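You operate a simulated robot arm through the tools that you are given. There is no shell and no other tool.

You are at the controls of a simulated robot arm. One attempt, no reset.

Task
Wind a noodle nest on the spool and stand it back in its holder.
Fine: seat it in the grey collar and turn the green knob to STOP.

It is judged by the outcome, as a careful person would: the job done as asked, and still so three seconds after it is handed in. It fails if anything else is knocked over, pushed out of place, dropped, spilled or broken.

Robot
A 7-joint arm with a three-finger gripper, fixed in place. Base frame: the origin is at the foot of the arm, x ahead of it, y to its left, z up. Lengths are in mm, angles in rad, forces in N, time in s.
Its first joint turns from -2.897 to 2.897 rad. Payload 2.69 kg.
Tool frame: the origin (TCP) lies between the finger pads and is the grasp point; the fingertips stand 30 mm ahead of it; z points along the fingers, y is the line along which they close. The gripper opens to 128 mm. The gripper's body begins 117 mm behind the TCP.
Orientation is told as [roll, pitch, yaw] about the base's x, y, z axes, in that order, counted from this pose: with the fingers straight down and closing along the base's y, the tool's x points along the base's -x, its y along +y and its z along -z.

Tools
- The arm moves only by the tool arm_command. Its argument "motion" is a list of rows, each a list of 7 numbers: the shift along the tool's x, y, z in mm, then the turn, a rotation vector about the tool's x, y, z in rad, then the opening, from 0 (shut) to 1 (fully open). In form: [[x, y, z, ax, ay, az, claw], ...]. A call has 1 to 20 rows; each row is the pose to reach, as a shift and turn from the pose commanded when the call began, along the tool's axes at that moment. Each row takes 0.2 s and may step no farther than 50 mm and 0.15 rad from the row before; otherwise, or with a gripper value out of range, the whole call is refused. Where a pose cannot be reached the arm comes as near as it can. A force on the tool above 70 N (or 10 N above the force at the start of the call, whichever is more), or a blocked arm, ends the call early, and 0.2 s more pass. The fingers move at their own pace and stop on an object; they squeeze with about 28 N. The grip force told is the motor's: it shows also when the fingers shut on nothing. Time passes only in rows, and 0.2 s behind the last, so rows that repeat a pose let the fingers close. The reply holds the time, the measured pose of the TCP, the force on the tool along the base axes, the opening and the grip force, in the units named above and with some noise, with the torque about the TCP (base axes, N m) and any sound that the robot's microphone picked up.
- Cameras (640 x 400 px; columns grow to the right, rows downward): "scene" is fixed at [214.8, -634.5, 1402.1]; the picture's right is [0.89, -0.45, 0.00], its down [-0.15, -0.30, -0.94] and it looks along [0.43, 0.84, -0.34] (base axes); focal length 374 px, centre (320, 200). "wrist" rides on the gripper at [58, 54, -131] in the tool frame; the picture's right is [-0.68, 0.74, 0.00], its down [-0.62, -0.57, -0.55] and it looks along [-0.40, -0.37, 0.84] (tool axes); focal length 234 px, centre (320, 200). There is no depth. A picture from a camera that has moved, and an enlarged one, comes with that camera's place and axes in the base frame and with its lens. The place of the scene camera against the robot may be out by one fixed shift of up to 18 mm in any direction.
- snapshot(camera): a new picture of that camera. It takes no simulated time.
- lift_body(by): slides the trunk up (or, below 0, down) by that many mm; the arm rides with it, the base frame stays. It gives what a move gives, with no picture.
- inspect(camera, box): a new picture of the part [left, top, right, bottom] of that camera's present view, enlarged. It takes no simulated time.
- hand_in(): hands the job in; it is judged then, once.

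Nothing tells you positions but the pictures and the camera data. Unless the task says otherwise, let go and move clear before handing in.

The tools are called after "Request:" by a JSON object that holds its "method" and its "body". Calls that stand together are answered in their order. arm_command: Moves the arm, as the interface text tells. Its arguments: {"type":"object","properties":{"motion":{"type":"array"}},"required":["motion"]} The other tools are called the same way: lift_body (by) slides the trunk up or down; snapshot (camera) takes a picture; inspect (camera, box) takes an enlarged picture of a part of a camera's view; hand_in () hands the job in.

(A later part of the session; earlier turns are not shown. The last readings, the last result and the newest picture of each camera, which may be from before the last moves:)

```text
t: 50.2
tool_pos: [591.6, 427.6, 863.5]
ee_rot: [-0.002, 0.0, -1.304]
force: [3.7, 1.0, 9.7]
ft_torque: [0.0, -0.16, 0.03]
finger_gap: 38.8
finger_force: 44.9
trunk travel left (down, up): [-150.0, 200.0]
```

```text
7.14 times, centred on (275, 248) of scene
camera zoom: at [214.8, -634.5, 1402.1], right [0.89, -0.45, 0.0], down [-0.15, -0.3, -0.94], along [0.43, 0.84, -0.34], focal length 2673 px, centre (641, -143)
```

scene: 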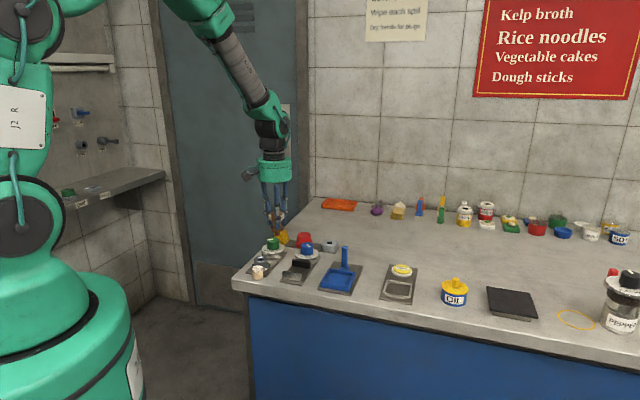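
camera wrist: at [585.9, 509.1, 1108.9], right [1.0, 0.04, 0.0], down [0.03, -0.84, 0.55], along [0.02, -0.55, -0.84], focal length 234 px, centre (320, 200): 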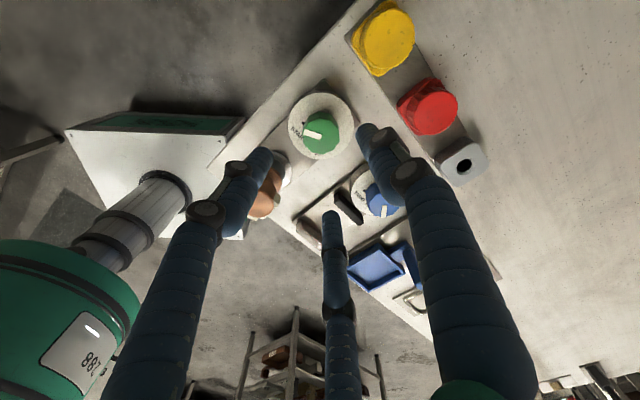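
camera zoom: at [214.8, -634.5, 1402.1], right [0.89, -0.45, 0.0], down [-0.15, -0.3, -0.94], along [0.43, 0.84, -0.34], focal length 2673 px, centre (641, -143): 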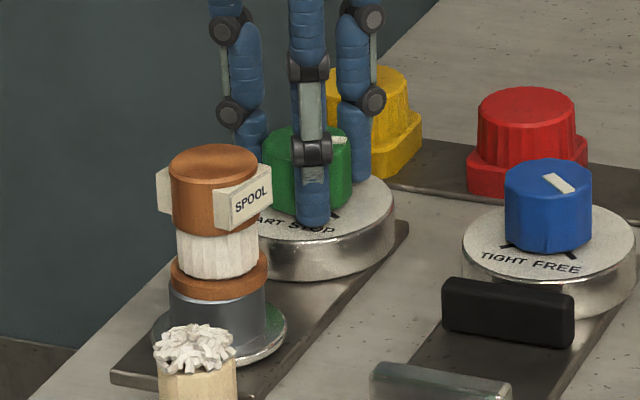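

The nest is thicker and the pointer is at about −29°. I'll continue the remaining ~46° and watch for the stop.

Request:
{"method": "arm_command", "body": {"motion": [[0, 0, 0, 0, 0, 0.07, 0], [0, 0, 0, 0, 0, 0.14, 0], [0, 0, 0, 0, 0, 0.21, 0], [0, 0, 0, 0, 0, 0.28, 0], [0, 0, 0, 0, 0, 0.35, 0], [0, 0, 0, 0, 0, 0.42, 0], [0, 0, 0, 0, 0, 0.49, 0], [0, 0, 0, 0, 0, 0.56, 0], [0, 0, 0, 0, 0, 0.63, 0], [0, 0, 0, 0, 0, 0.7, 0]]}}

Request:
{"method": "inspect", "body": {"camera": "wrist", "box": [240, 100, 400, 220]}}

Request:
{"method": "inspect", "body": {"camera": "scene", "box": [240, 220, 310, 276]}}

```text
t: 52.4
tool_pos: [589.6, 427.9, 863.3]
ee_rot: [0.0, 0.0, -2.001]
force: [2.2, 5.1, 5.0]
ft_torque: [0.02, -0.1, -0.01]
finger_gap: 38.7
finger_force: 45.0
trunk travel left (down, up): [-150.0, 200.0]
```

```text
3.33 times, centred on (320, 160) of wrist
camera zoom: at [663.6, 458.7, 995.6], right [0.39, -0.92, 0.0], down [-0.77, -0.32, 0.55], along [-0.51, -0.21, -0.84], focal length 781 px, centre (320, 333)
```

zoom: 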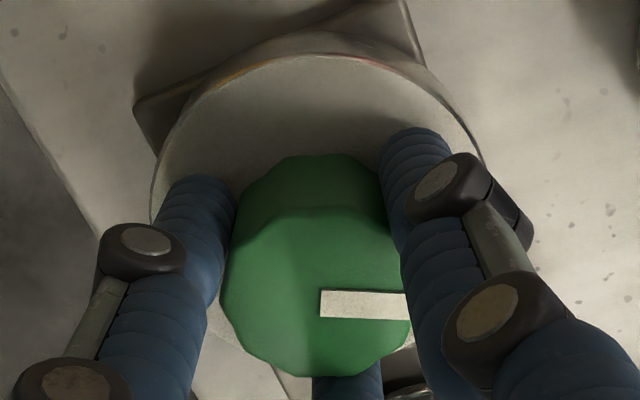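

```text
7.14 times, centred on (275, 248) of scene
camera zoom: at [214.8, -634.5, 1402.1], right [0.89, -0.45, 0.0], down [-0.15, -0.3, -0.94], along [0.43, 0.84, -0.34], focal length 2673 px, centre (641, -143)
```

zoom: 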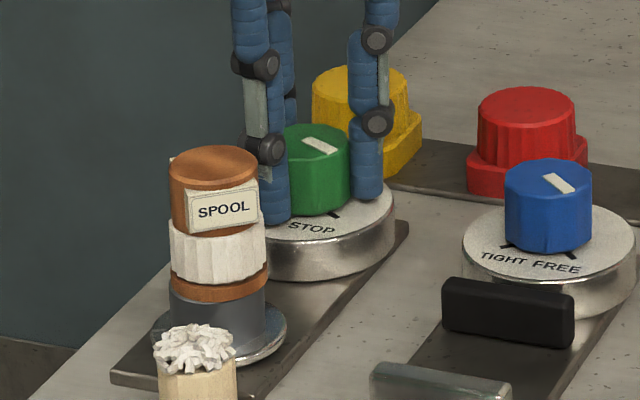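

Request:
{"method": "arm_command", "body": {"motion": [[0, 0, 0, 0, 0, 0.03, 0], [0, 0, 0, 0, 0, 0.06, 0], [0, 0, 0, 0, 0, 0.09, 0], [0, 0, 0, 0, 0, 0.12, 0], [0, 0, 0, 0, 0, 0.12, 0]]}}

Request:
{"method": "inspect", "body": {"camera": "wrist", "box": [240, 100, 400, 220]}}

Request:
{"method": "inspect", "body": {"camera": "scene", "box": [262, 232, 302, 264]}}

```text
t: 53.6
tool_pos: [590.3, 428.9, 864.3]
ee_rot: [0.002, 0.002, -2.122]
force: [2.6, 12.0, -1.6]
ft_torque: [0.5, -0.1, 0.0]
finger_gap: 38.2
finger_force: 45.1
trunk travel left (down, up): [-150.0, 200.0]
```

```text
3.33 times, centred on (320, 160) of wrist
camera zoom: at [666.8, 449.8, 995.6], right [0.27, -0.96, 0.0], down [-0.8, -0.23, 0.55], along [-0.53, -0.15, -0.84], focal length 781 px, centre (320, 333)
```

zoom: 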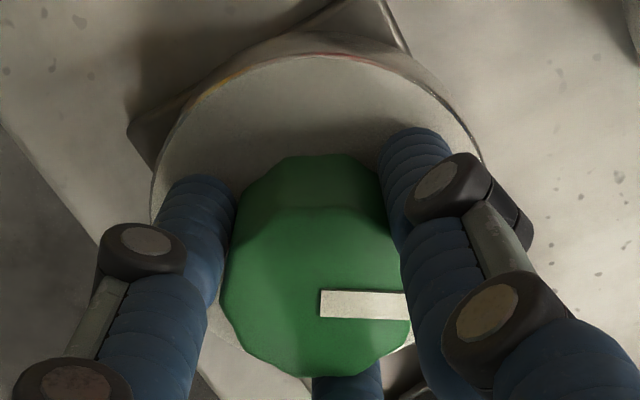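

```text
12.50 times, centred on (282, 248) of scene
camera zoom: at [214.8, -634.5, 1402.1], right [0.89, -0.45, 0.0], down [-0.15, -0.3, -0.94], along [0.43, 0.84, -0.34], focal length 4678 px, centre (795, -400)
```

zoom: 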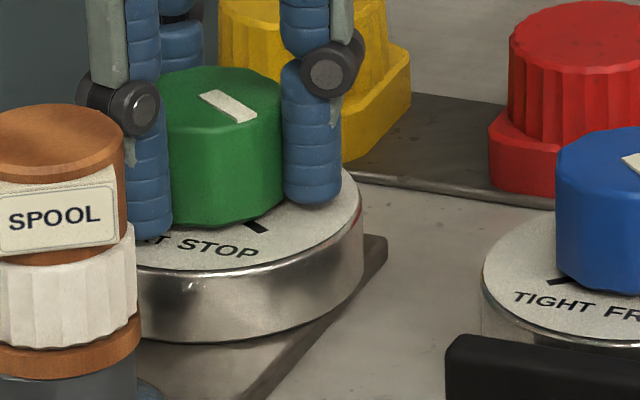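

The torque is still near zero and the pointer is very near STOP. I'll zoom in to compare the pointer with the STOP tick and with the blue knob sitting at its FREE mark.

Request:
{"method": "inspect", "body": {"camera": "scene", "box": [270, 234, 290, 254]}}

Request:
{"method": "inspect", "body": {"camera": "scene", "box": [296, 240, 320, 264]}}

```text
16.00 times, centred on (280, 244) of scene
camera zoom: at [214.8, -634.5, 1402.1], right [0.89, -0.45, 0.0], down [-0.15, -0.3, -0.94], along [0.43, 0.84, -0.34], focal length 5988 px, centre (960, -504)
```

zoom: 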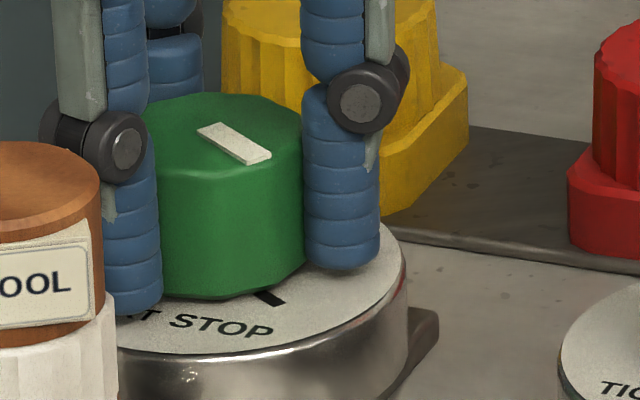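

```text
16.00 times, centred on (308, 252) of scene
camera zoom: at [214.8, -634.5, 1402.1], right [0.89, -0.45, 0.0], down [-0.15, -0.3, -0.94], along [0.43, 0.84, -0.34], focal length 5988 px, centre (512, -632)
```

zoom: 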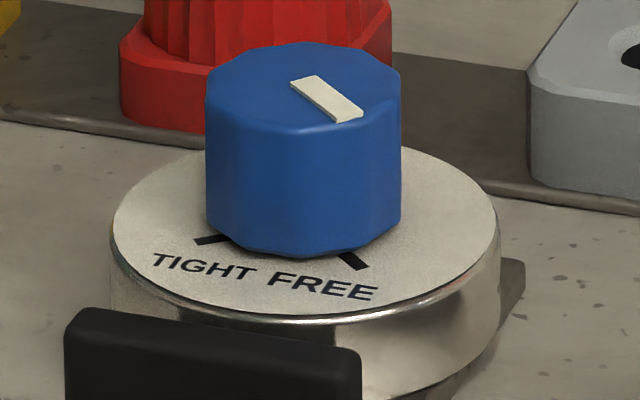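

The pointer reads about −77° and the STOP tick about −76°, so it's essentially at STOP. I'll nudge slightly further to see whether it meets its end stop.

Request:
{"method": "arm_command", "body": {"motion": [[0, 0, 0, 0, 0, 0.02, 0], [0, 0, 0, 0, 0, 0.04, 0], [0, 0, 0, 0, 0, 0.04, 0]]}}

```text
t: 54.4
tool_pos: [590.2, 427.6, 863.5]
ee_rot: [0.0, 0.0, -2.162]
force: [9.8, 11.0, -7.6]
ft_torque: [0.34, -0.4, -0.02]
finger_gap: 38.5
finger_force: 45.2
trunk travel left (down, up): [-150.0, 200.0]
```

Request:
{"method": "arm_command", "body": {"motion": [[0, 0, 0, 0, 0, 0.02, 0], [0, 0, 0, 0, 0, 0.04, 0], [0, 0, 0, 0, 0, 0.04, 0]]}}

Request:
{"method": "inspect", "body": {"camera": "scene", "box": [270, 234, 290, 254]}}

Request:
{"method": "inspect", "body": {"camera": "wrist", "box": [240, 100, 400, 220]}}

```text
t: 55.2
tool_pos: [589.8, 428.5, 863.9]
ee_rot: [-0.001, 0.0, -2.202]
force: [11.0, 14.5, -7.4]
ft_torque: [0.45, -0.36, -0.02]
finger_gap: 38.8
finger_force: 45.3
trunk travel left (down, up): [-150.0, 200.0]
```

```text
16.00 times, centred on (280, 244) of scene
camera zoom: at [214.8, -634.5, 1402.1], right [0.89, -0.45, 0.0], down [-0.15, -0.3, -0.94], along [0.43, 0.84, -0.34], focal length 5988 px, centre (960, -504)
```

zoom: 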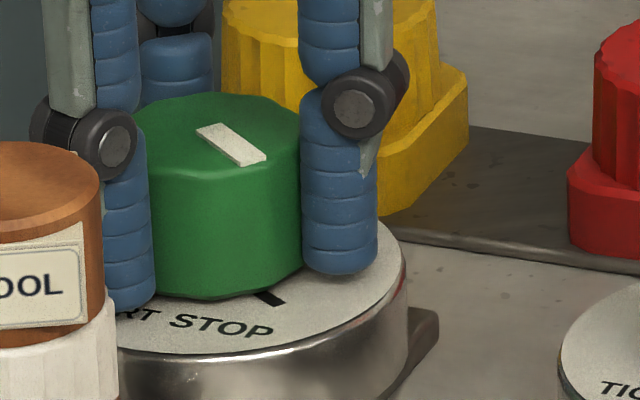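

```text
3.33 times, centred on (320, 160) of wrist
camera zoom: at [668.2, 443.6, 995.6], right [0.2, -0.98, 0.0], down [-0.82, -0.16, 0.55], along [-0.54, -0.11, -0.84], focal length 781 px, centre (320, 333)
```

zoom: 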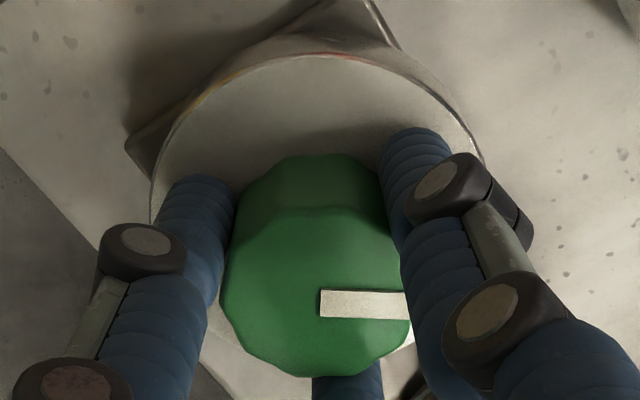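

The pointer is now around −80° and there's still no end stop. I'll release, rise and look from above to compare it with the STOP tick accurately.

Request:
{"method": "arm_command", "body": {"motion": [[0, 0, 0, 0, 0, 0, 0.35], [0, 0, 0, 0, 0, 0, 0.55], [0, 0, -20, 0, 0, 0, 0.55], [0, 0, -50, 0, 0, 0, 0.55], [0, 0, -85, 0, 0, 0, 0.55], [0, 0, -120, 0, 0, 0, 0.7], [0, 0, -120, 0, 0, 0, 0.7]]}}

Request:
{"method": "snapshot", "body": {"camera": "wrist"}}

Request:
{"method": "inspect", "body": {"camera": "scene", "box": [244, 230, 324, 280]}}

```text
t: 56.8
tool_pos: [589.2, 430.4, 984.0]
ee_rot: [0.0, -0.001, -2.202]
force: [0.3, 0.4, 0.3]
ft_torque: [0.03, -0.04, -0.01]
finger_gap: 89.6
finger_force: 0.1
trunk travel left (down, up): [-150.0, 200.0]
```

```text
taken
camera wrist: at [667.4, 445.4, 1116.7], right [0.2, -0.98, 0.0], down [-0.82, -0.16, 0.55], along [-0.54, -0.11, -0.84], focal length 234 px, centre (320, 200)
```

wrist: 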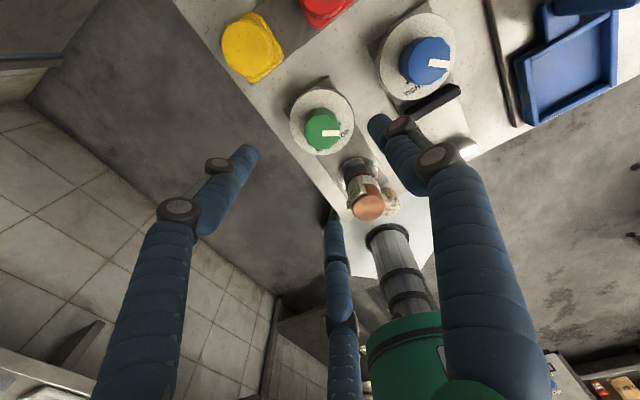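

```text
8.00 times, centred on (284, 255) of scene
camera zoom: at [214.8, -634.5, 1402.1], right [0.89, -0.45, 0.0], down [-0.15, -0.3, -0.94], along [0.43, 0.84, -0.34], focal length 2994 px, centre (608, -240)
```

zoom: 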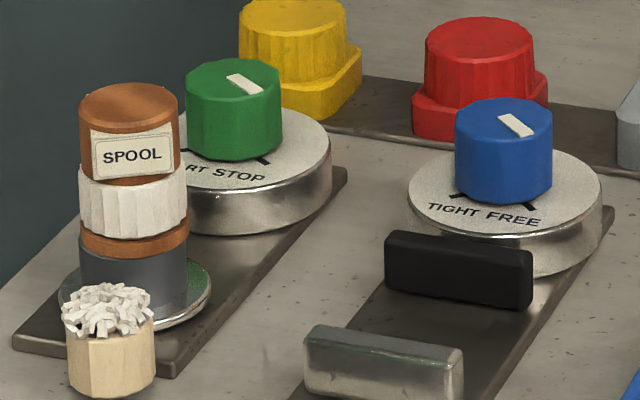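

Request:
{"method": "inspect", "body": {"camera": "wrist", "box": [280, 84, 368, 168]}}

Request:
{"method": "inspect", "body": {"camera": "wrist", "box": [372, 0, 472, 100]}}

Request:
{"method": "inspect", "body": {"camera": "wrist", "box": [320, 130, 440, 240]}}

```text
4.76 times, centred on (324, 126) of wrist
camera zoom: at [667.4, 445.4, 1116.7], right [0.2, -0.98, 0.0], down [-0.82, -0.16, 0.55], along [-0.54, -0.11, -0.84], focal length 1115 px, centre (301, 552)
```

zoom: 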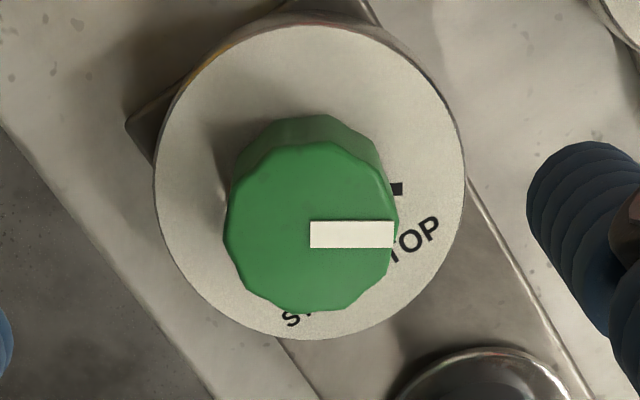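

```text
4.00 times, centred on (422, 50) of wrist
camera zoom: at [667.4, 445.4, 1116.7], right [0.2, -0.98, 0.0], down [-0.82, -0.16, 0.55], along [-0.54, -0.11, -0.84], focal length 937 px, centre (-88, 800)
```

zoom: 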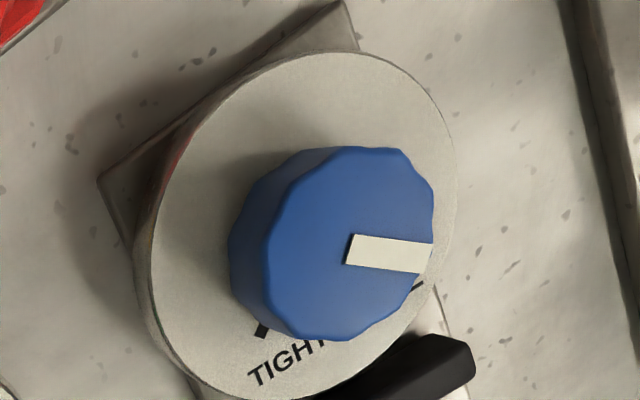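

```text
3.64 times, centred on (380, 185) of wrist
camera zoom: at [667.4, 445.4, 1116.7], right [0.2, -0.98, 0.0], down [-0.82, -0.16, 0.55], along [-0.54, -0.11, -0.84], focal length 852 px, centre (102, 254)
```

zoom: 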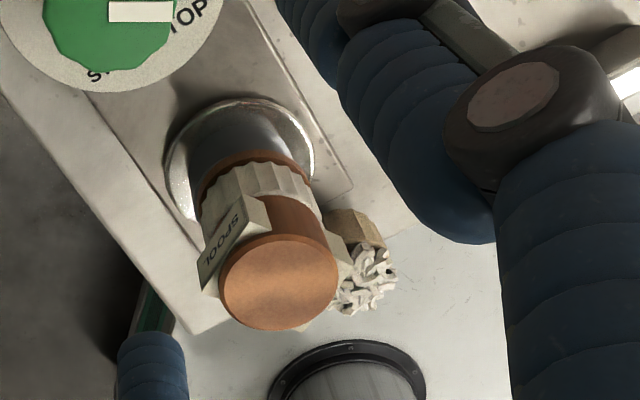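

The knob's pointer matches the STOP tick within a few degrees, and a full white nest is wound on the spool. Next I'll study the spool up close, because the nest now fills the neck and I must grip only the pads above it.

Request:
{"method": "inspect", "body": {"camera": "scene", "box": [248, 234, 276, 266]}}

Request:
{"method": "arm_command", "body": {"motion": [[0, 0, -6, 0, 0, -0.14, 0.6], [0, 0, -6, 0, 0, -0.28, 0.6], [0, 0, -6, 0, 0, -0.42, 0.6], [0, 0, -6, 0, 0, -0.56, 0.6], [0, 0, -6, 0, 0, -0.7, 0.6], [0, 0, -6, 0, 0, -0.84, 0.6], [0, 0, -6, 0, 0, -0.98, 0.6], [0, 0, -6, 0, 0, -1.12, 0.6], [0, 0, -6, 0, 0, -1.26, 0.6], [0, 0, -6, 0, 0, -1.4, 0.6], [0, 0, -6, 0, 0, -1.54, 0.6], [0, 0, -6, 0, 0, -1.68, 0.6], [0, 0, -6, 0, 0, -1.82, 0.6], [0, 0, -6, 0, 0, -1.834, 0.6]]}}

```text
12.50 times, centred on (262, 250) of scene
camera zoom: at [214.8, -634.5, 1402.1], right [0.89, -0.45, 0.0], down [-0.15, -0.3, -0.94], along [0.43, 0.84, -0.34], focal length 4678 px, centre (1045, -425)
```

zoom: 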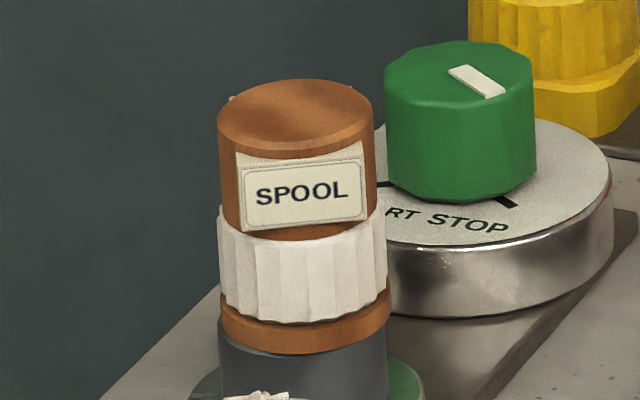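

```text
t: 59.8
tool_pos: [589.3, 427.7, 990.1]
ee_rot: [0.0, 0.0, -0.366]
force: [-0.2, 0.4, 0.3]
ft_torque: [0.0, 0.04, -0.02]
finger_gap: 76.8
finger_force: 0.1
trunk travel left (down, up): [-150.0, 200.0]
```

The spool stands vertical in the collar, with the nest starting just under its head, so I'll grip with the fingertips no lower than the head's bottom edge. I'm moving above the spool with the hand aligned to the pads' new angle.

Request:
{"method": "arm_command", "body": {"motion": [[10, -22, 0, 0, 0, 0, 0.6], [20, -44, 0, 0, 0, 0, 0.6], [30, -66, 0, 0, 0, 0, 0.6], [39.4, -87.1, 0, 0, 0, 0, 0.6], [39.4, -87.1, 15, 0, 0, 0, 0.6], [39.4, -87.1, 25, 0, 0, 0, 0.6], [39.4, -87.1, 25, 0, 0, 0, 0.6]]}}

Request:
{"method": "snapshot", "body": {"camera": "wrist"}}

Request:
{"method": "inspect", "body": {"camera": "wrist", "box": [270, 90, 370, 190]}}

Request:
{"method": "inspect", "body": {"camera": "scene", "box": [230, 190, 310, 280]}}

```text
t: 61.4
tool_pos: [521.2, 360.6, 965.7]
ee_rot: [-0.004, 0.0, -0.369]
force: [0.3, 0.4, 0.0]
ft_torque: [-0.03, 0.05, 0.0]
finger_gap: 76.8
finger_force: 0.1
trunk travel left (down, up): [-150.0, 200.0]
```

```text
taken
camera wrist: at [486.4, 431.5, 1097.7], right [0.9, 0.44, 0.0], down [0.37, -0.75, 0.55], along [0.24, -0.49, -0.84], focal length 234 px, centre (320, 200)
```

wrist: 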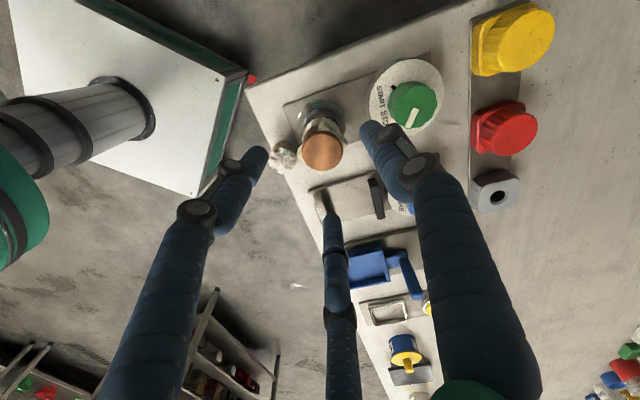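

```text
4.00 times, centred on (320, 140) of wrist
camera zoom: at [486.4, 431.5, 1097.7], right [0.9, 0.44, 0.0], down [0.37, -0.75, 0.55], along [0.24, -0.49, -0.84], focal length 937 px, centre (320, 440)
```

zoom: 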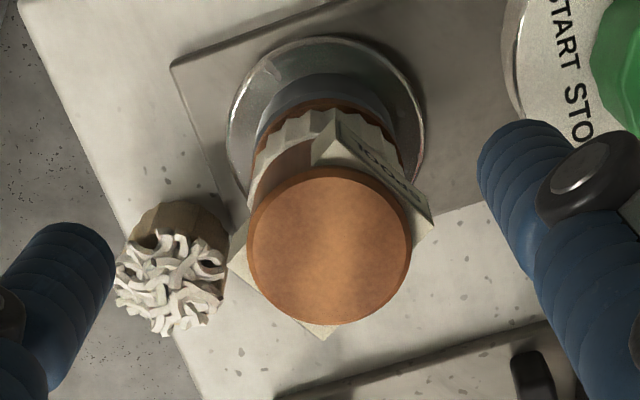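

```text
4.44 times, centred on (270, 235) of scene
camera zoom: at [214.8, -634.5, 1402.1], right [0.89, -0.45, 0.0], down [-0.15, -0.3, -0.94], along [0.43, 0.84, -0.34], focal length 1663 px, centre (542, 44)
```

zoom: 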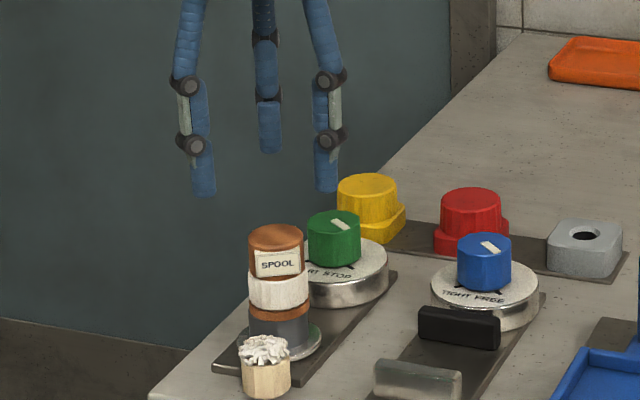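

The nest and spool are intact. I want the pads' exact angle and centre before closing, so I'll enlarge both views.

Request:
{"method": "inspect", "body": {"camera": "scene", "box": [252, 236, 272, 256]}}

Request:
{"method": "inspect", "body": {"camera": "wrist", "box": [296, 112, 348, 178]}}

```text
16.00 times, centred on (262, 246) of scene
camera zoom: at [214.8, -634.5, 1402.1], right [0.89, -0.45, 0.0], down [-0.15, -0.3, -0.94], along [0.43, 0.84, -0.34], focal length 5988 px, centre (1248, -536)
```

zoom: 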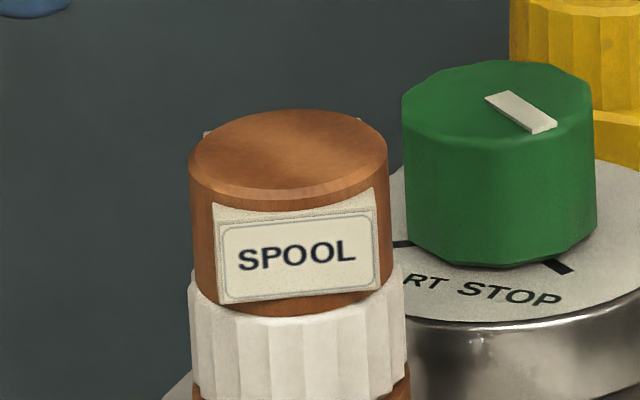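

```text
6.06 times, centred on (322, 145) of wrist
camera zoom: at [486.4, 431.5, 1097.7], right [0.9, 0.44, 0.0], down [0.37, -0.75, 0.55], along [0.24, -0.49, -0.84], focal length 1419 px, centre (308, 533)
```

zoom: 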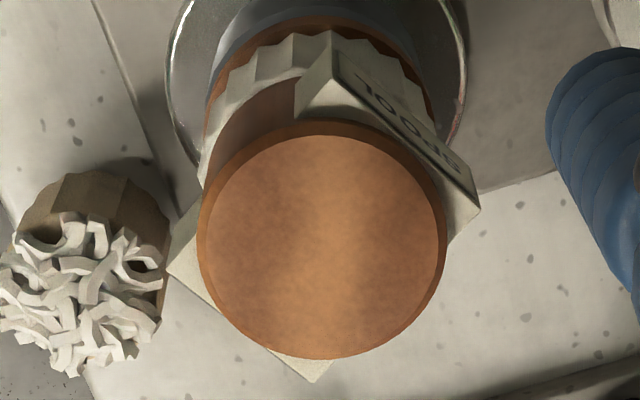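

The pads' normals are at about 76°, so I need another 7° of yaw, and the head is about 3 mm toward +x from my axis. I'll correct both, come closer and re-measure before descending.

Request:
{"method": "arm_command", "body": {"motion": [[-1.5, 0, 8, 0, 0, -0.06, 0.6], [-3, 0.2, 18, 0, 0, -0.122, 0.6], [-3, 0.2, 30, 0, 0, -0.122, 0.6], [-3, 0.2, 38, 0, 0, -0.122, 0.6], [-3, 0.2, 38, 0, 0, -0.122, 0.6]]}}

Request:
{"method": "inspect", "body": {"camera": "wrist", "box": [240, 90, 400, 210]}}

Request:
{"method": "inspect", "body": {"camera": "scene", "box": [240, 210, 290, 260]}}

```text
t: 62.6
tool_pos: [522.7, 360.6, 927.7]
ee_rot: [-0.002, -0.001, -0.246]
force: [-0.1, -0.3, 0.0]
ft_torque: [-0.02, 0.04, 0.01]
finger_gap: 76.9
finger_force: 0.2
trunk travel left (down, up): [-150.0, 200.0]
```

```text
3.33 times, centred on (320, 150) of wrist
camera zoom: at [480.5, 427.0, 1059.7], right [0.84, 0.55, 0.0], down [0.46, -0.7, 0.55], along [0.3, -0.46, -0.84], focal length 781 px, centre (320, 367)
```

zoom: 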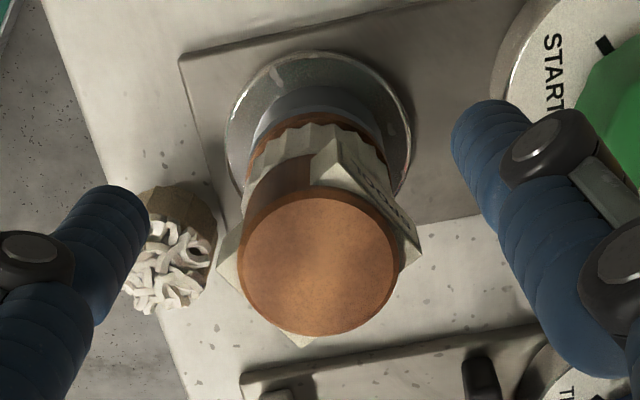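

```text
8.00 times, centred on (265, 235) of scene
camera zoom: at [214.8, -634.5, 1402.1], right [0.89, -0.45, 0.0], down [-0.15, -0.3, -0.94], along [0.43, 0.84, -0.34], focal length 2994 px, centre (760, -80)
```

zoom: 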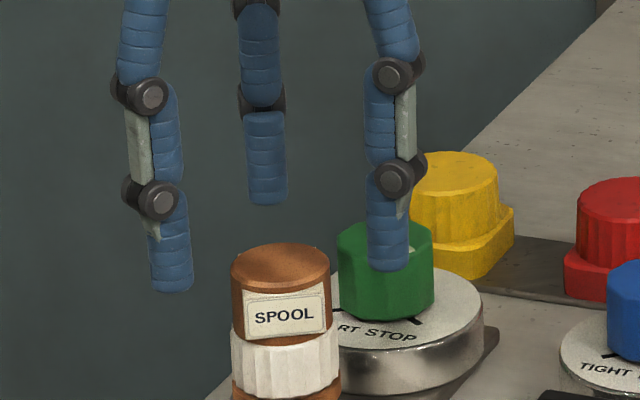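

The axis is now within 1–2 mm and the pads line up. I'll lower to about z = 898 so the fingertips stay above the nest, then check.

Request:
{"method": "arm_command", "body": {"motion": [[-1.2, -1, 8, 0, 0, 0.0, 0.6], [-1.2, -1, 16, 0, 0, 0.0, 0.6], [-1.2, -1, 24, 0, 0, 0, 0.6], [-1.2, -1, 29, 0, 0, 0, 0.6], [-1.2, -1, 29, 0, 0, 0, 0.6]]}}

Request:
{"method": "inspect", "body": {"camera": "wrist", "box": [240, 90, 400, 210]}}

Request:
{"method": "inspect", "body": {"camera": "scene", "box": [240, 216, 290, 266]}}

```text
t: 63.8
tool_pos: [525.3, 357.9, 897.3]
ee_rot: [0.0, 0.001, -0.246]
force: [-0.4, 1.3, -0.6]
ft_torque: [0.02, 0.01, 0.01]
finger_gap: 76.7
finger_force: 0.0
trunk travel left (down, up): [-150.0, 200.0]
```

```text
3.33 times, centred on (320, 150) of wrist
camera zoom: at [482.2, 425.1, 1029.6], right [0.84, 0.55, 0.0], down [0.46, -0.7, 0.55], along [0.3, -0.46, -0.84], focal length 781 px, centre (320, 367)
```

zoom: 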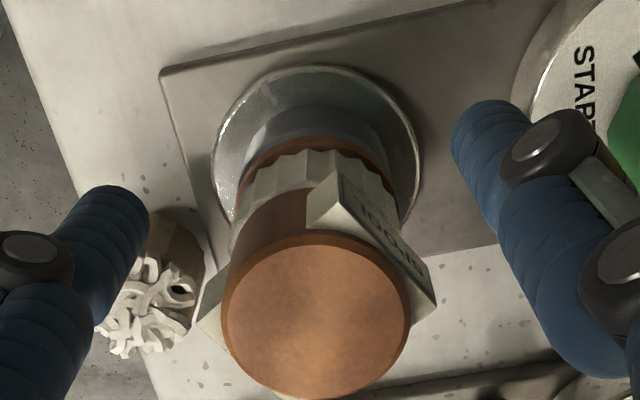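

```text
8.00 times, centred on (265, 241) of scene
camera zoom: at [214.8, -634.5, 1402.1], right [0.89, -0.45, 0.0], down [-0.15, -0.3, -0.94], along [0.43, 0.84, -0.34], focal length 2994 px, centre (760, -128)
```

zoom: 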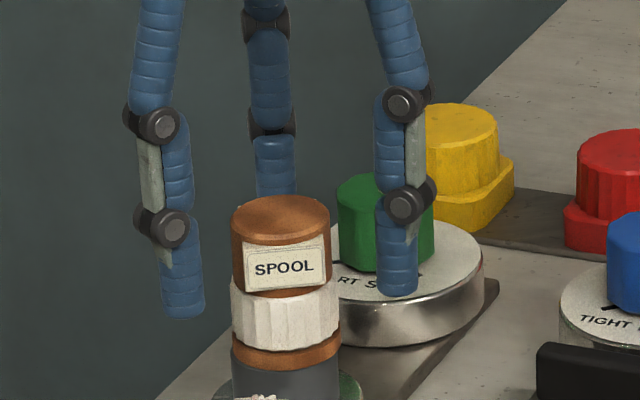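

The fingers surround the head at the right height. I'll close gently on the pads.

Request:
{"method": "arm_command", "body": {"motion": [[0, 0, 0, 0, 0, 0, 0.4], [0, 0, 0, 0, 0, 0, 0.3], [0, 0, 0, 0, 0, 0, 0.1], [0, 0, 0, 0, 0, 0, 0], [0, 0, 0, 0, 0, 0, 0]]}}

Request:
{"method": "inspect", "body": {"camera": "wrist", "box": [240, 90, 400, 210]}}

Request:
{"method": "inspect", "body": {"camera": "scene", "box": [244, 226, 284, 266]}}

```text
t: 65.0
tool_pos: [526.1, 358.8, 897.4]
ee_rot: [0.0, 0.0, -0.247]
force: [-9.9, 7.3, 2.3]
ft_torque: [0.38, 0.54, -0.02]
finger_gap: 36.8
finger_force: 27.4
trunk travel left (down, up): [-150.0, 200.0]
```

```text
3.33 times, centred on (320, 150) of wrist
camera zoom: at [481.4, 425.3, 1029.8], right [0.84, 0.55, 0.0], down [0.46, -0.7, 0.55], along [0.3, -0.46, -0.84], focal length 781 px, centre (320, 367)
```

zoom: 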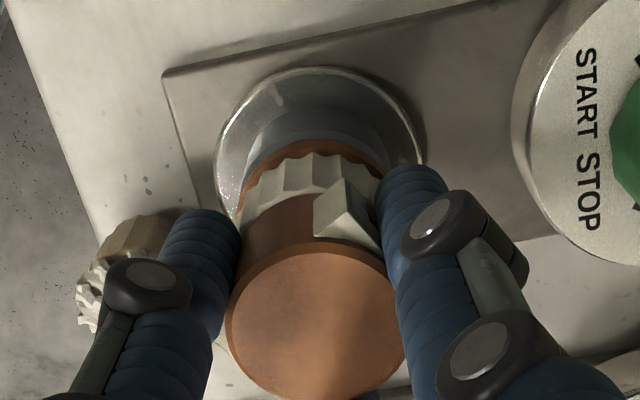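

```text
10.00 times, centred on (264, 246) of scene
camera zoom: at [214.8, -634.5, 1402.1], right [0.89, -0.45, 0.0], down [-0.15, -0.3, -0.94], along [0.43, 0.84, -0.34], focal length 3742 px, centre (880, -260)
```

zoom: 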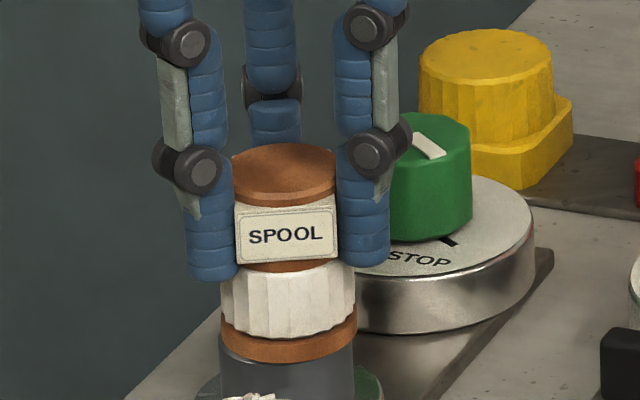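

I have the pads with a 36.8 mm gap, and the tips are above the nest. I'll relieve the slight sideways force and then lift straight up slowly.

Request:
{"method": "arm_command", "body": {"motion": [[0.6, 0.3, 0, 0, 0, 0, 0], [1.1, 0.5, 0, 0, 0, 0, 0], [1.1, 0.5, -3, 0, 0, 0, 0], [1.1, 0.5, -6, 0, 0, 0, 0], [1.1, 0.5, -10, 0, 0, 0, 0], [1.1, 0.5, -14, 0, 0, 0, 0], [1.1, 0.5, -20, 0, 0, 0, 0], [1.1, 0.5, -28, 0, 0, 0, 0], [1.1, 0.5, -38, 0, 0, 0, 0], [1.1, 0.5, -38, 0, 0, 0, 0]]}}

Request:
{"method": "inspect", "body": {"camera": "wrist", "box": [240, 60, 400, 220]}}

Request:
{"method": "inspect", "body": {"camera": "scene", "box": [234, 216, 294, 276]}}

```text
t: 67.2
tool_pos: [523.4, 359.1, 936.6]
ee_rot: [-0.001, 0.0, -0.246]
force: [0.1, 0.2, -0.4]
ft_torque: [0.0, -0.04, 0.01]
finger_gap: 36.4
finger_force: 28.0
trunk travel left (down, up): [-150.0, 200.0]
```

```text
2.50 times, centred on (320, 140) of wrist
camera zoom: at [481.2, 425.3, 1068.7], right [0.84, 0.55, 0.0], down [0.46, -0.7, 0.55], along [0.3, -0.46, -0.84], focal length 585 px, centre (320, 350)
```

zoom: 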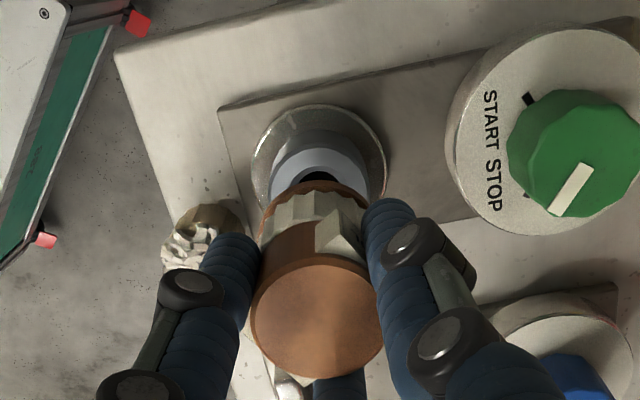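

```text
6.67 times, centred on (264, 246) of scene
camera zoom: at [214.8, -634.5, 1402.1], right [0.89, -0.45, 0.0], down [-0.15, -0.3, -0.94], along [0.43, 0.84, -0.34], focal length 2495 px, centre (693, -107)
```

zoom: 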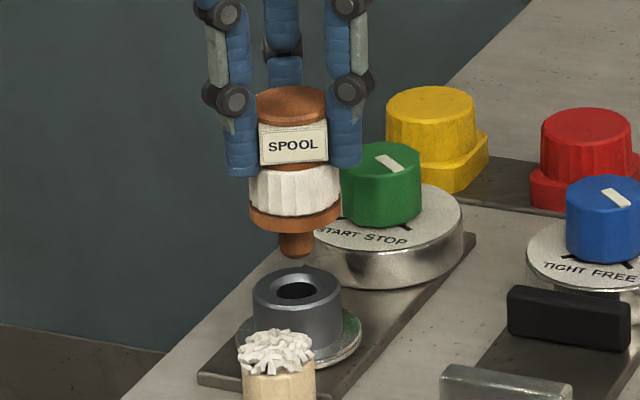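

The spool is out with a full nest on it. I'll raise it, carry it back toward its grey block while turning to the original angle, and stop just past the block so the wrist camera can see the hole.

Request:
{"method": "arm_command", "body": {"motion": [[0, 0, -20, 0, 0, 0, 0], [0, 0, -40, 0, 0, 0, 0], [-15, 5, -54, 0, 0, -0.06, 0], [-45, 16, -54, 0, 0, -0.18, 0], [-80, 28, -54, 0, 0, -0.3, 0], [-115, 40.5, -54, 0, 0, -0.42, 0], [-150, 53, -54, 0, 0, -0.54, 0], [-185, 65, -54, 0, 0, -0.66, 0], [-220, 77.5, -54, 0, 0, -0.78, 0], [-250, 88, -54, 0, 0, -0.9, 0], [-272, 96, -54, 0, 0, -1.0, 0], [-284, 100, -54, 0, 0, -1.03, 0], [-284, 100, -54, 0, 0, -1.03, 0]]}}

Request:
{"method": "snapshot", "body": {"camera": "wrist"}}

Request:
{"method": "snapshot", "body": {"camera": "scene"}}

```text
t: 70.0
tool_pos: [824.1, 388.1, 989.2]
ee_rot: [-0.001, 0.0, 0.786]
force: [-0.1, 0.3, -1.1]
ft_torque: [-0.01, 0.0, 0.01]
finger_gap: 36.7
finger_force: 27.5
trunk travel left (down, up): [-150.0, 200.0]
```

```text
taken
camera wrist: at [745.0, 384.2, 1121.7], right [-0.04, 1.0, 0.0], down [0.84, 0.04, 0.55], along [0.55, 0.02, -0.84], focal length 234 px, centre (320, 200)
```

wrist: 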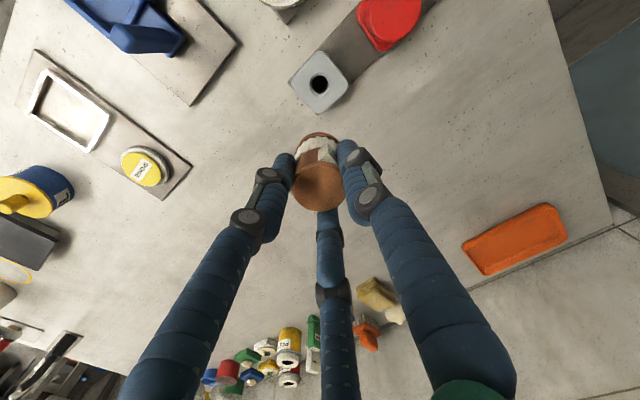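

```text
taken
```

scene: 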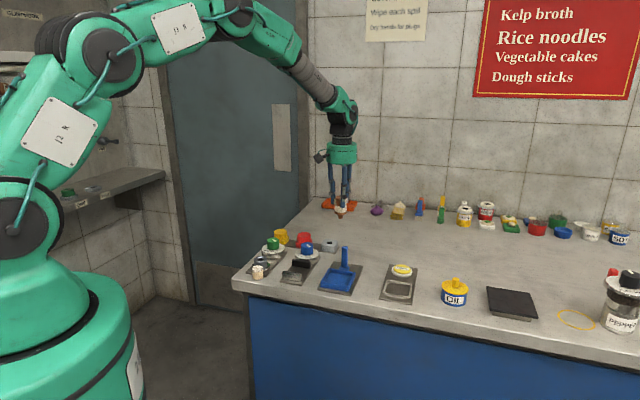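

Request:
{"method": "inspect", "body": {"camera": "wrist", "box": [284, 45, 354, 115]}}

Request:
{"method": "inspect", "body": {"camera": "wrist", "box": [270, 110, 370, 220]}}

Request:
{"method": "inspect", "body": {"camera": "scene", "box": [310, 160, 370, 220]}}

Request:
{"method": "inspect", "body": {"camera": "scene", "box": [240, 225, 350, 285]}}

```text
5.71 times, centred on (319, 80) of wrist
camera zoom: at [745.0, 384.2, 1121.7], right [-0.04, 1.0, 0.0], down [0.84, 0.04, 0.55], along [0.55, 0.02, -0.84], focal length 1338 px, centre (326, 886)
```

zoom: 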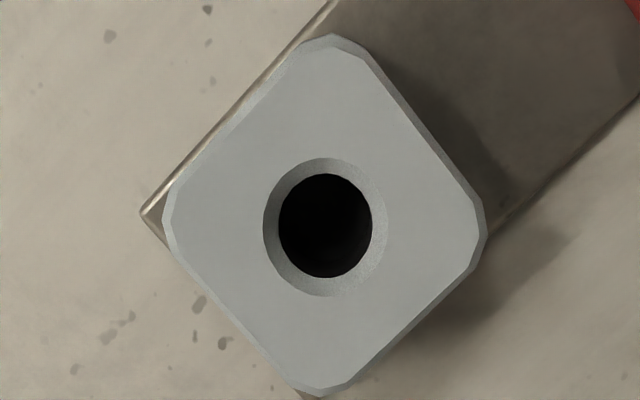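

```text
3.64 times, centred on (320, 165) of wrist
camera zoom: at [745.0, 384.2, 1121.7], right [-0.04, 1.0, 0.0], down [0.84, 0.04, 0.55], along [0.55, 0.02, -0.84], focal length 852 px, centre (320, 327)
```

zoom: 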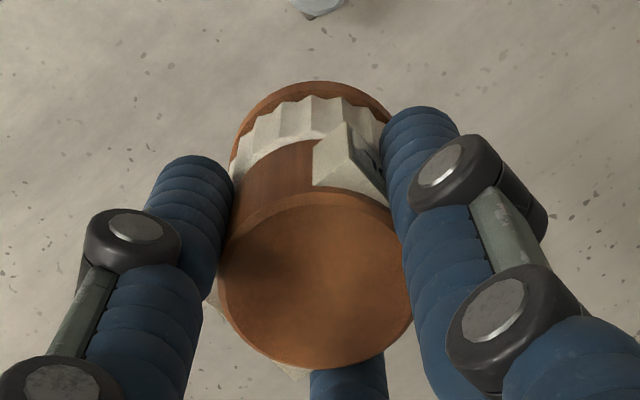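

```text
6.67 times, centred on (340, 190) of scene
camera zoom: at [214.8, -634.5, 1402.1], right [0.89, -0.45, 0.0], down [-0.15, -0.3, -0.94], along [0.43, 0.84, -0.34], focal length 2495 px, centre (187, 267)
```

zoom: 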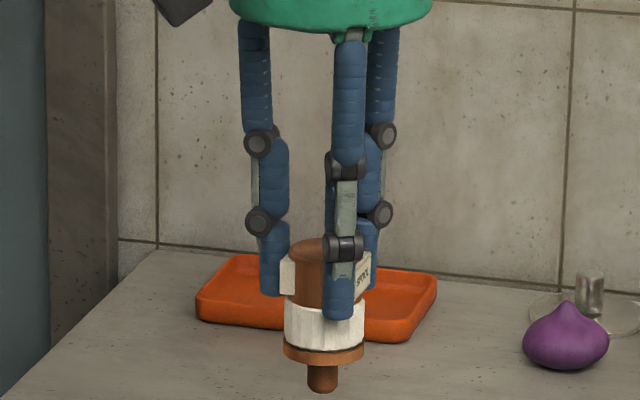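

```text
5.82 times, centred on (295, 255) of scene
camera zoom: at [214.8, -634.5, 1402.1], right [0.89, -0.45, 0.0], down [-0.15, -0.3, -0.94], along [0.43, 0.84, -0.34], focal length 2177 px, centre (466, -120)
```

zoom: 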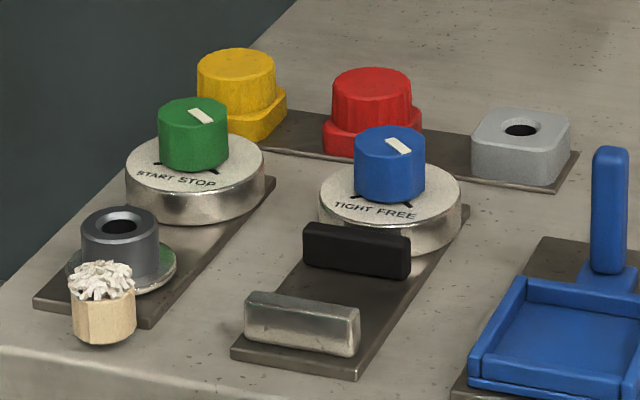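

The hole in the grey block is clearly visible at about (779.5, 386). I'll check how the spool sits relative to the tool axis before placing it.

Request:
{"method": "inspect", "body": {"camera": "wrist", "box": [284, 125, 356, 220]}}

Request:
{"method": "inspect", "body": {"camera": "scene", "box": [326, 190, 356, 220]}}

```text
4.21 times, centred on (320, 172) of wrist
camera zoom: at [745.0, 384.2, 1121.7], right [-0.04, 1.0, 0.0], down [0.84, 0.04, 0.55], along [0.55, 0.02, -0.84], focal length 986 px, centre (320, 316)
```

zoom: 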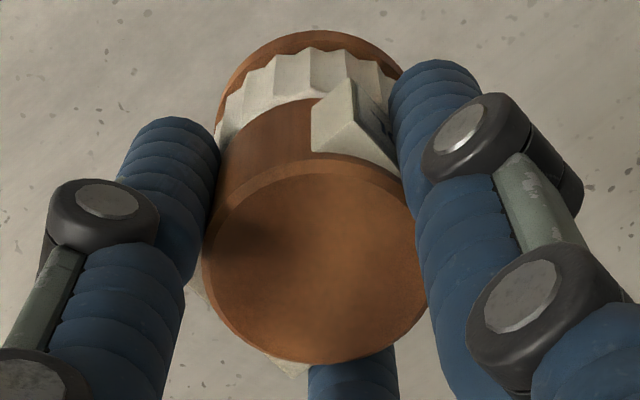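

```text
13.33 times, centred on (341, 205) of scene
camera zoom: at [214.8, -634.5, 1402.1], right [0.89, -0.45, 0.0], down [-0.15, -0.3, -0.94], along [0.43, 0.84, -0.34], focal length 4990 px, centre (40, 133)
```

zoom: 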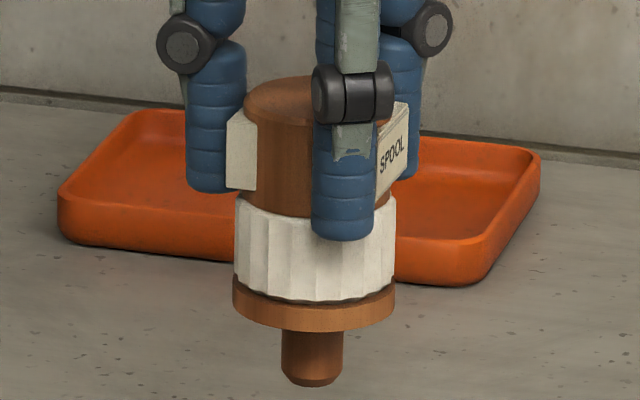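

The spool hangs straight in the grip. I'll move over the block's hole and lower to a hover about 10 mm above it, then check alignment in both views.

Request:
{"method": "arm_command", "body": {"motion": [[11, 10.8, 0, 0, 0, 0, 0], [22, 21.5, 0, 0, 0, 0, 0], [33, 32.3, 0, 0, 0, 0, 0], [33, 32.3, 20, 0, 0, 0, 0], [33, 32.3, 40, 0, 0, 0, 0], [33, 32.3, 57, 0, 0, 0, 0], [33, 32.3, 70, 0, 0, 0, 0], [33, 32.3, 70, 0, 0, 0, 0]]}}

Request:
{"method": "inspect", "body": {"camera": "scene", "box": [314, 215, 350, 255]}}

Request:
{"method": "inspect", "body": {"camera": "wrist", "box": [270, 90, 370, 210]}}

```text
t: 71.8
tool_pos: [779.2, 387.8, 918.5]
ee_rot: [-0.001, 0.0, 0.784]
force: [0.3, 0.8, -1.4]
ft_torque: [-0.04, 0.03, -0.01]
finger_gap: 36.6
finger_force: 28.3
trunk travel left (down, up): [-150.0, 200.0]
```

```text
10.00 times, centred on (332, 235) of scene
camera zoom: at [214.8, -634.5, 1402.1], right [0.89, -0.45, 0.0], down [-0.15, -0.3, -0.94], along [0.43, 0.84, -0.34], focal length 3742 px, centre (200, -150)
```

zoom: 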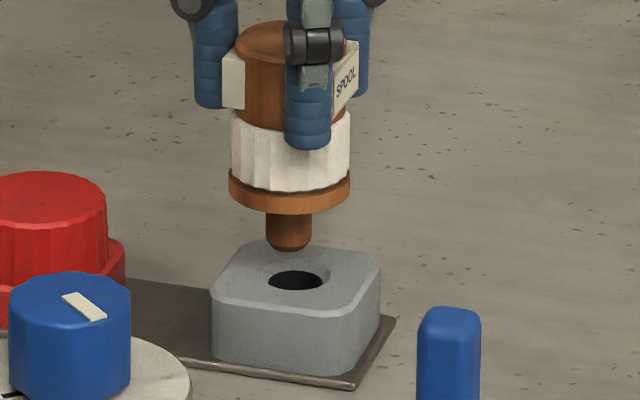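

```text
3.33 times, centred on (320, 150) of wrist
camera zoom: at [700.5, 384.4, 1050.7], right [-0.04, 1.0, 0.0], down [0.84, 0.03, 0.55], along [0.55, 0.02, -0.84], focal length 781 px, centre (320, 367)
```

zoom: 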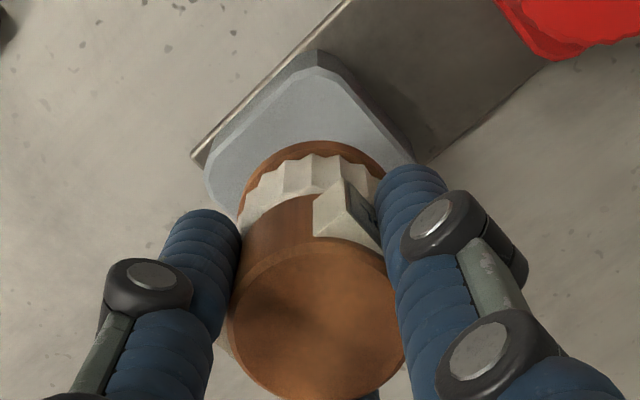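

In the scene view the stem is about 2.4 mm left of the hole centre. I'll shift toward +x, lower a little and recheck.

Request:
{"method": "arm_command", "body": {"motion": [[-0.4, -1, 0, 0, 0, 0, 0], [-0.85, -2, 3, 0, 0, 0, 0], [-0.85, -2, 7, 0, 0, 0, 0], [-0.85, -2, 7, 0, 0, 0, 0]]}}

Request:
{"method": "inspect", "body": {"camera": "scene", "box": [318, 225, 346, 253]}}

Request:
{"method": "inspect", "body": {"camera": "wrist", "box": [270, 90, 370, 170]}}

```text
t: 72.8
tool_pos: [781.6, 385.5, 912.6]
ee_rot: [0.0, 0.001, 0.785]
force: [-0.7, 0.3, -1.7]
ft_torque: [0.02, -0.01, 0.0]
finger_gap: 36.7
finger_force: 28.1
trunk travel left (down, up): [-150.0, 200.0]
```

```text
14.29 times, centred on (332, 239) of scene
camera zoom: at [214.8, -634.5, 1402.1], right [0.89, -0.45, 0.0], down [-0.15, -0.3, -0.94], along [0.43, 0.84, -0.34], focal length 5346 px, centre (149, -357)
```

zoom: 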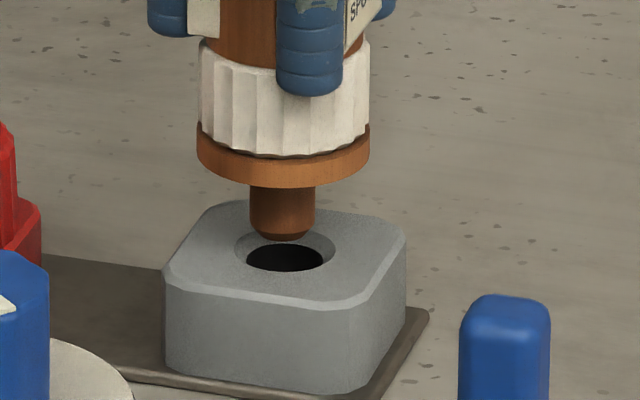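

```text
5.00 times, centred on (320, 130) of wrist
camera zoom: at [701.7, 383.0, 1044.7], right [-0.04, 1.0, 0.0], down [0.84, 0.03, 0.55], along [0.55, 0.02, -0.84], focal length 1171 px, centre (320, 550)
```

zoom: 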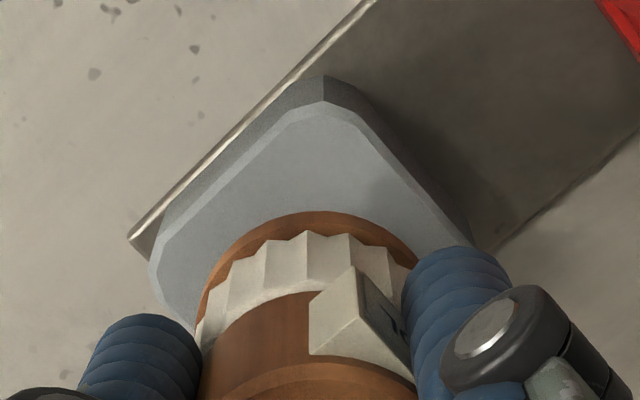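

The stem now lines up with the hole in the scene view, within about 0.5 mm. I'll make a tiny y correction and lower into the hole slowly.

Request:
{"method": "arm_command", "body": {"motion": [[-0.6, 0.2, 2, 0, 0, 0, 0], [-0.6, 0.2, 5, 0, 0, 0, 0], [-0.6, 0.2, 8, 0, 0, 0, 0], [-0.6, 0.2, 11, 0, 0, 0, 0], [-0.6, 0.2, 11, 0, 0, 0, 0]]}}

Request:
{"method": "inspect", "body": {"camera": "scene", "box": [318, 225, 346, 253]}}

```text
t: 74.0
tool_pos: [780.5, 385.5, 900.5]
ee_rot: [-0.001, 0.0, 0.784]
force: [0.1, 0.7, -1.5]
ft_torque: [0.04, -0.01, 0.01]
finger_gap: 36.5
finger_force: 27.8
trunk travel left (down, up): [-150.0, 200.0]
```

```text
14.29 times, centred on (332, 239) of scene
camera zoom: at [214.8, -634.5, 1402.1], right [0.89, -0.45, 0.0], down [-0.15, -0.3, -0.94], along [0.43, 0.84, -0.34], focal length 5346 px, centre (149, -357)
```

zoom: 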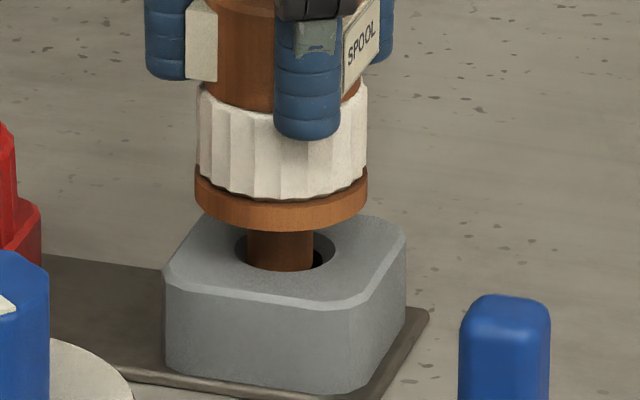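

The stem is in the hole, about 1 mm to the left. I'll correct slightly and keep lowering until the flange touches.

Request:
{"method": "arm_command", "body": {"motion": [[-0.4, -1.0, 2, 0, 0, 0, 0], [-0.4, -1.0, 4, 0, 0, 0, 0], [-0.4, -1.0, 6, 0, 0, 0, 0], [-0.4, -1.0, 6, 0, 0, 0, 0]]}}

Request:
{"method": "inspect", "body": {"camera": "scene", "box": [318, 225, 346, 253]}}

```text
t: 75.0
tool_pos: [782.3, 385.7, 895.6]
ee_rot: [0.0, 0.001, 0.783]
force: [-0.5, -0.2, -0.2]
ft_torque: [-0.01, 0.04, -0.01]
finger_gap: 36.4
finger_force: 28.4
trunk travel left (down, up): [-150.0, 200.0]
```

```text
14.29 times, centred on (332, 239) of scene
camera zoom: at [214.8, -634.5, 1402.1], right [0.89, -0.45, 0.0], down [-0.15, -0.3, -0.94], along [0.43, 0.84, -0.34], focal length 5346 px, centre (149, -357)
```

zoom: 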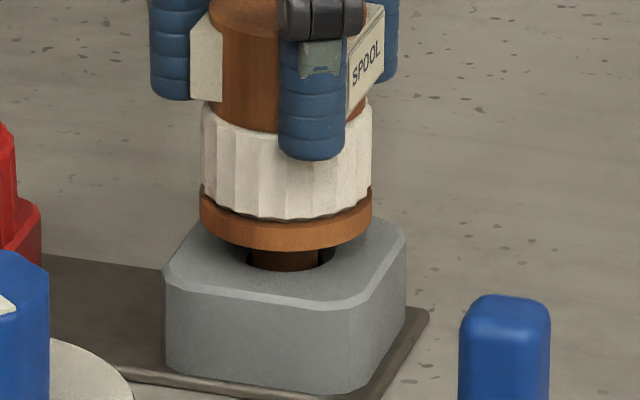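

Well centred with no contact yet, about 5 mm to go.

Request:
{"method": "arm_command", "body": {"motion": [[0, 0, 1.5, 0, 0, 0, 0], [0, 0, 3, 0, 0, 0, 0], [0, 0, 4, 0, 0, 0, 0], [0, 0, 4, 0, 0, 0, 0]]}}

Request:
{"method": "inspect", "body": {"camera": "scene", "box": [318, 225, 346, 253]}}

```text
t: 76.0
tool_pos: [781.5, 387.3, 891.6]
ee_rot: [0.0, 0.001, 0.783]
force: [-0.1, 0.4, -1.1]
ft_torque: [-0.02, 0.0, -0.02]
finger_gap: 36.7
finger_force: 28.2
trunk travel left (down, up): [-150.0, 200.0]
```

```text
14.29 times, centred on (332, 239) of scene
camera zoom: at [214.8, -634.5, 1402.1], right [0.89, -0.45, 0.0], down [-0.15, -0.3, -0.94], along [0.43, 0.84, -0.34], focal length 5346 px, centre (149, -357)
```

zoom: 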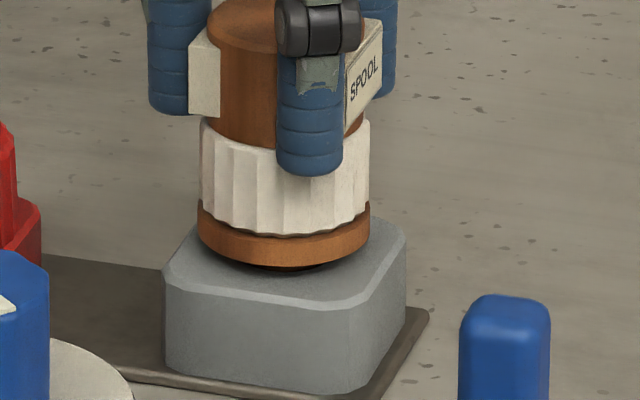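

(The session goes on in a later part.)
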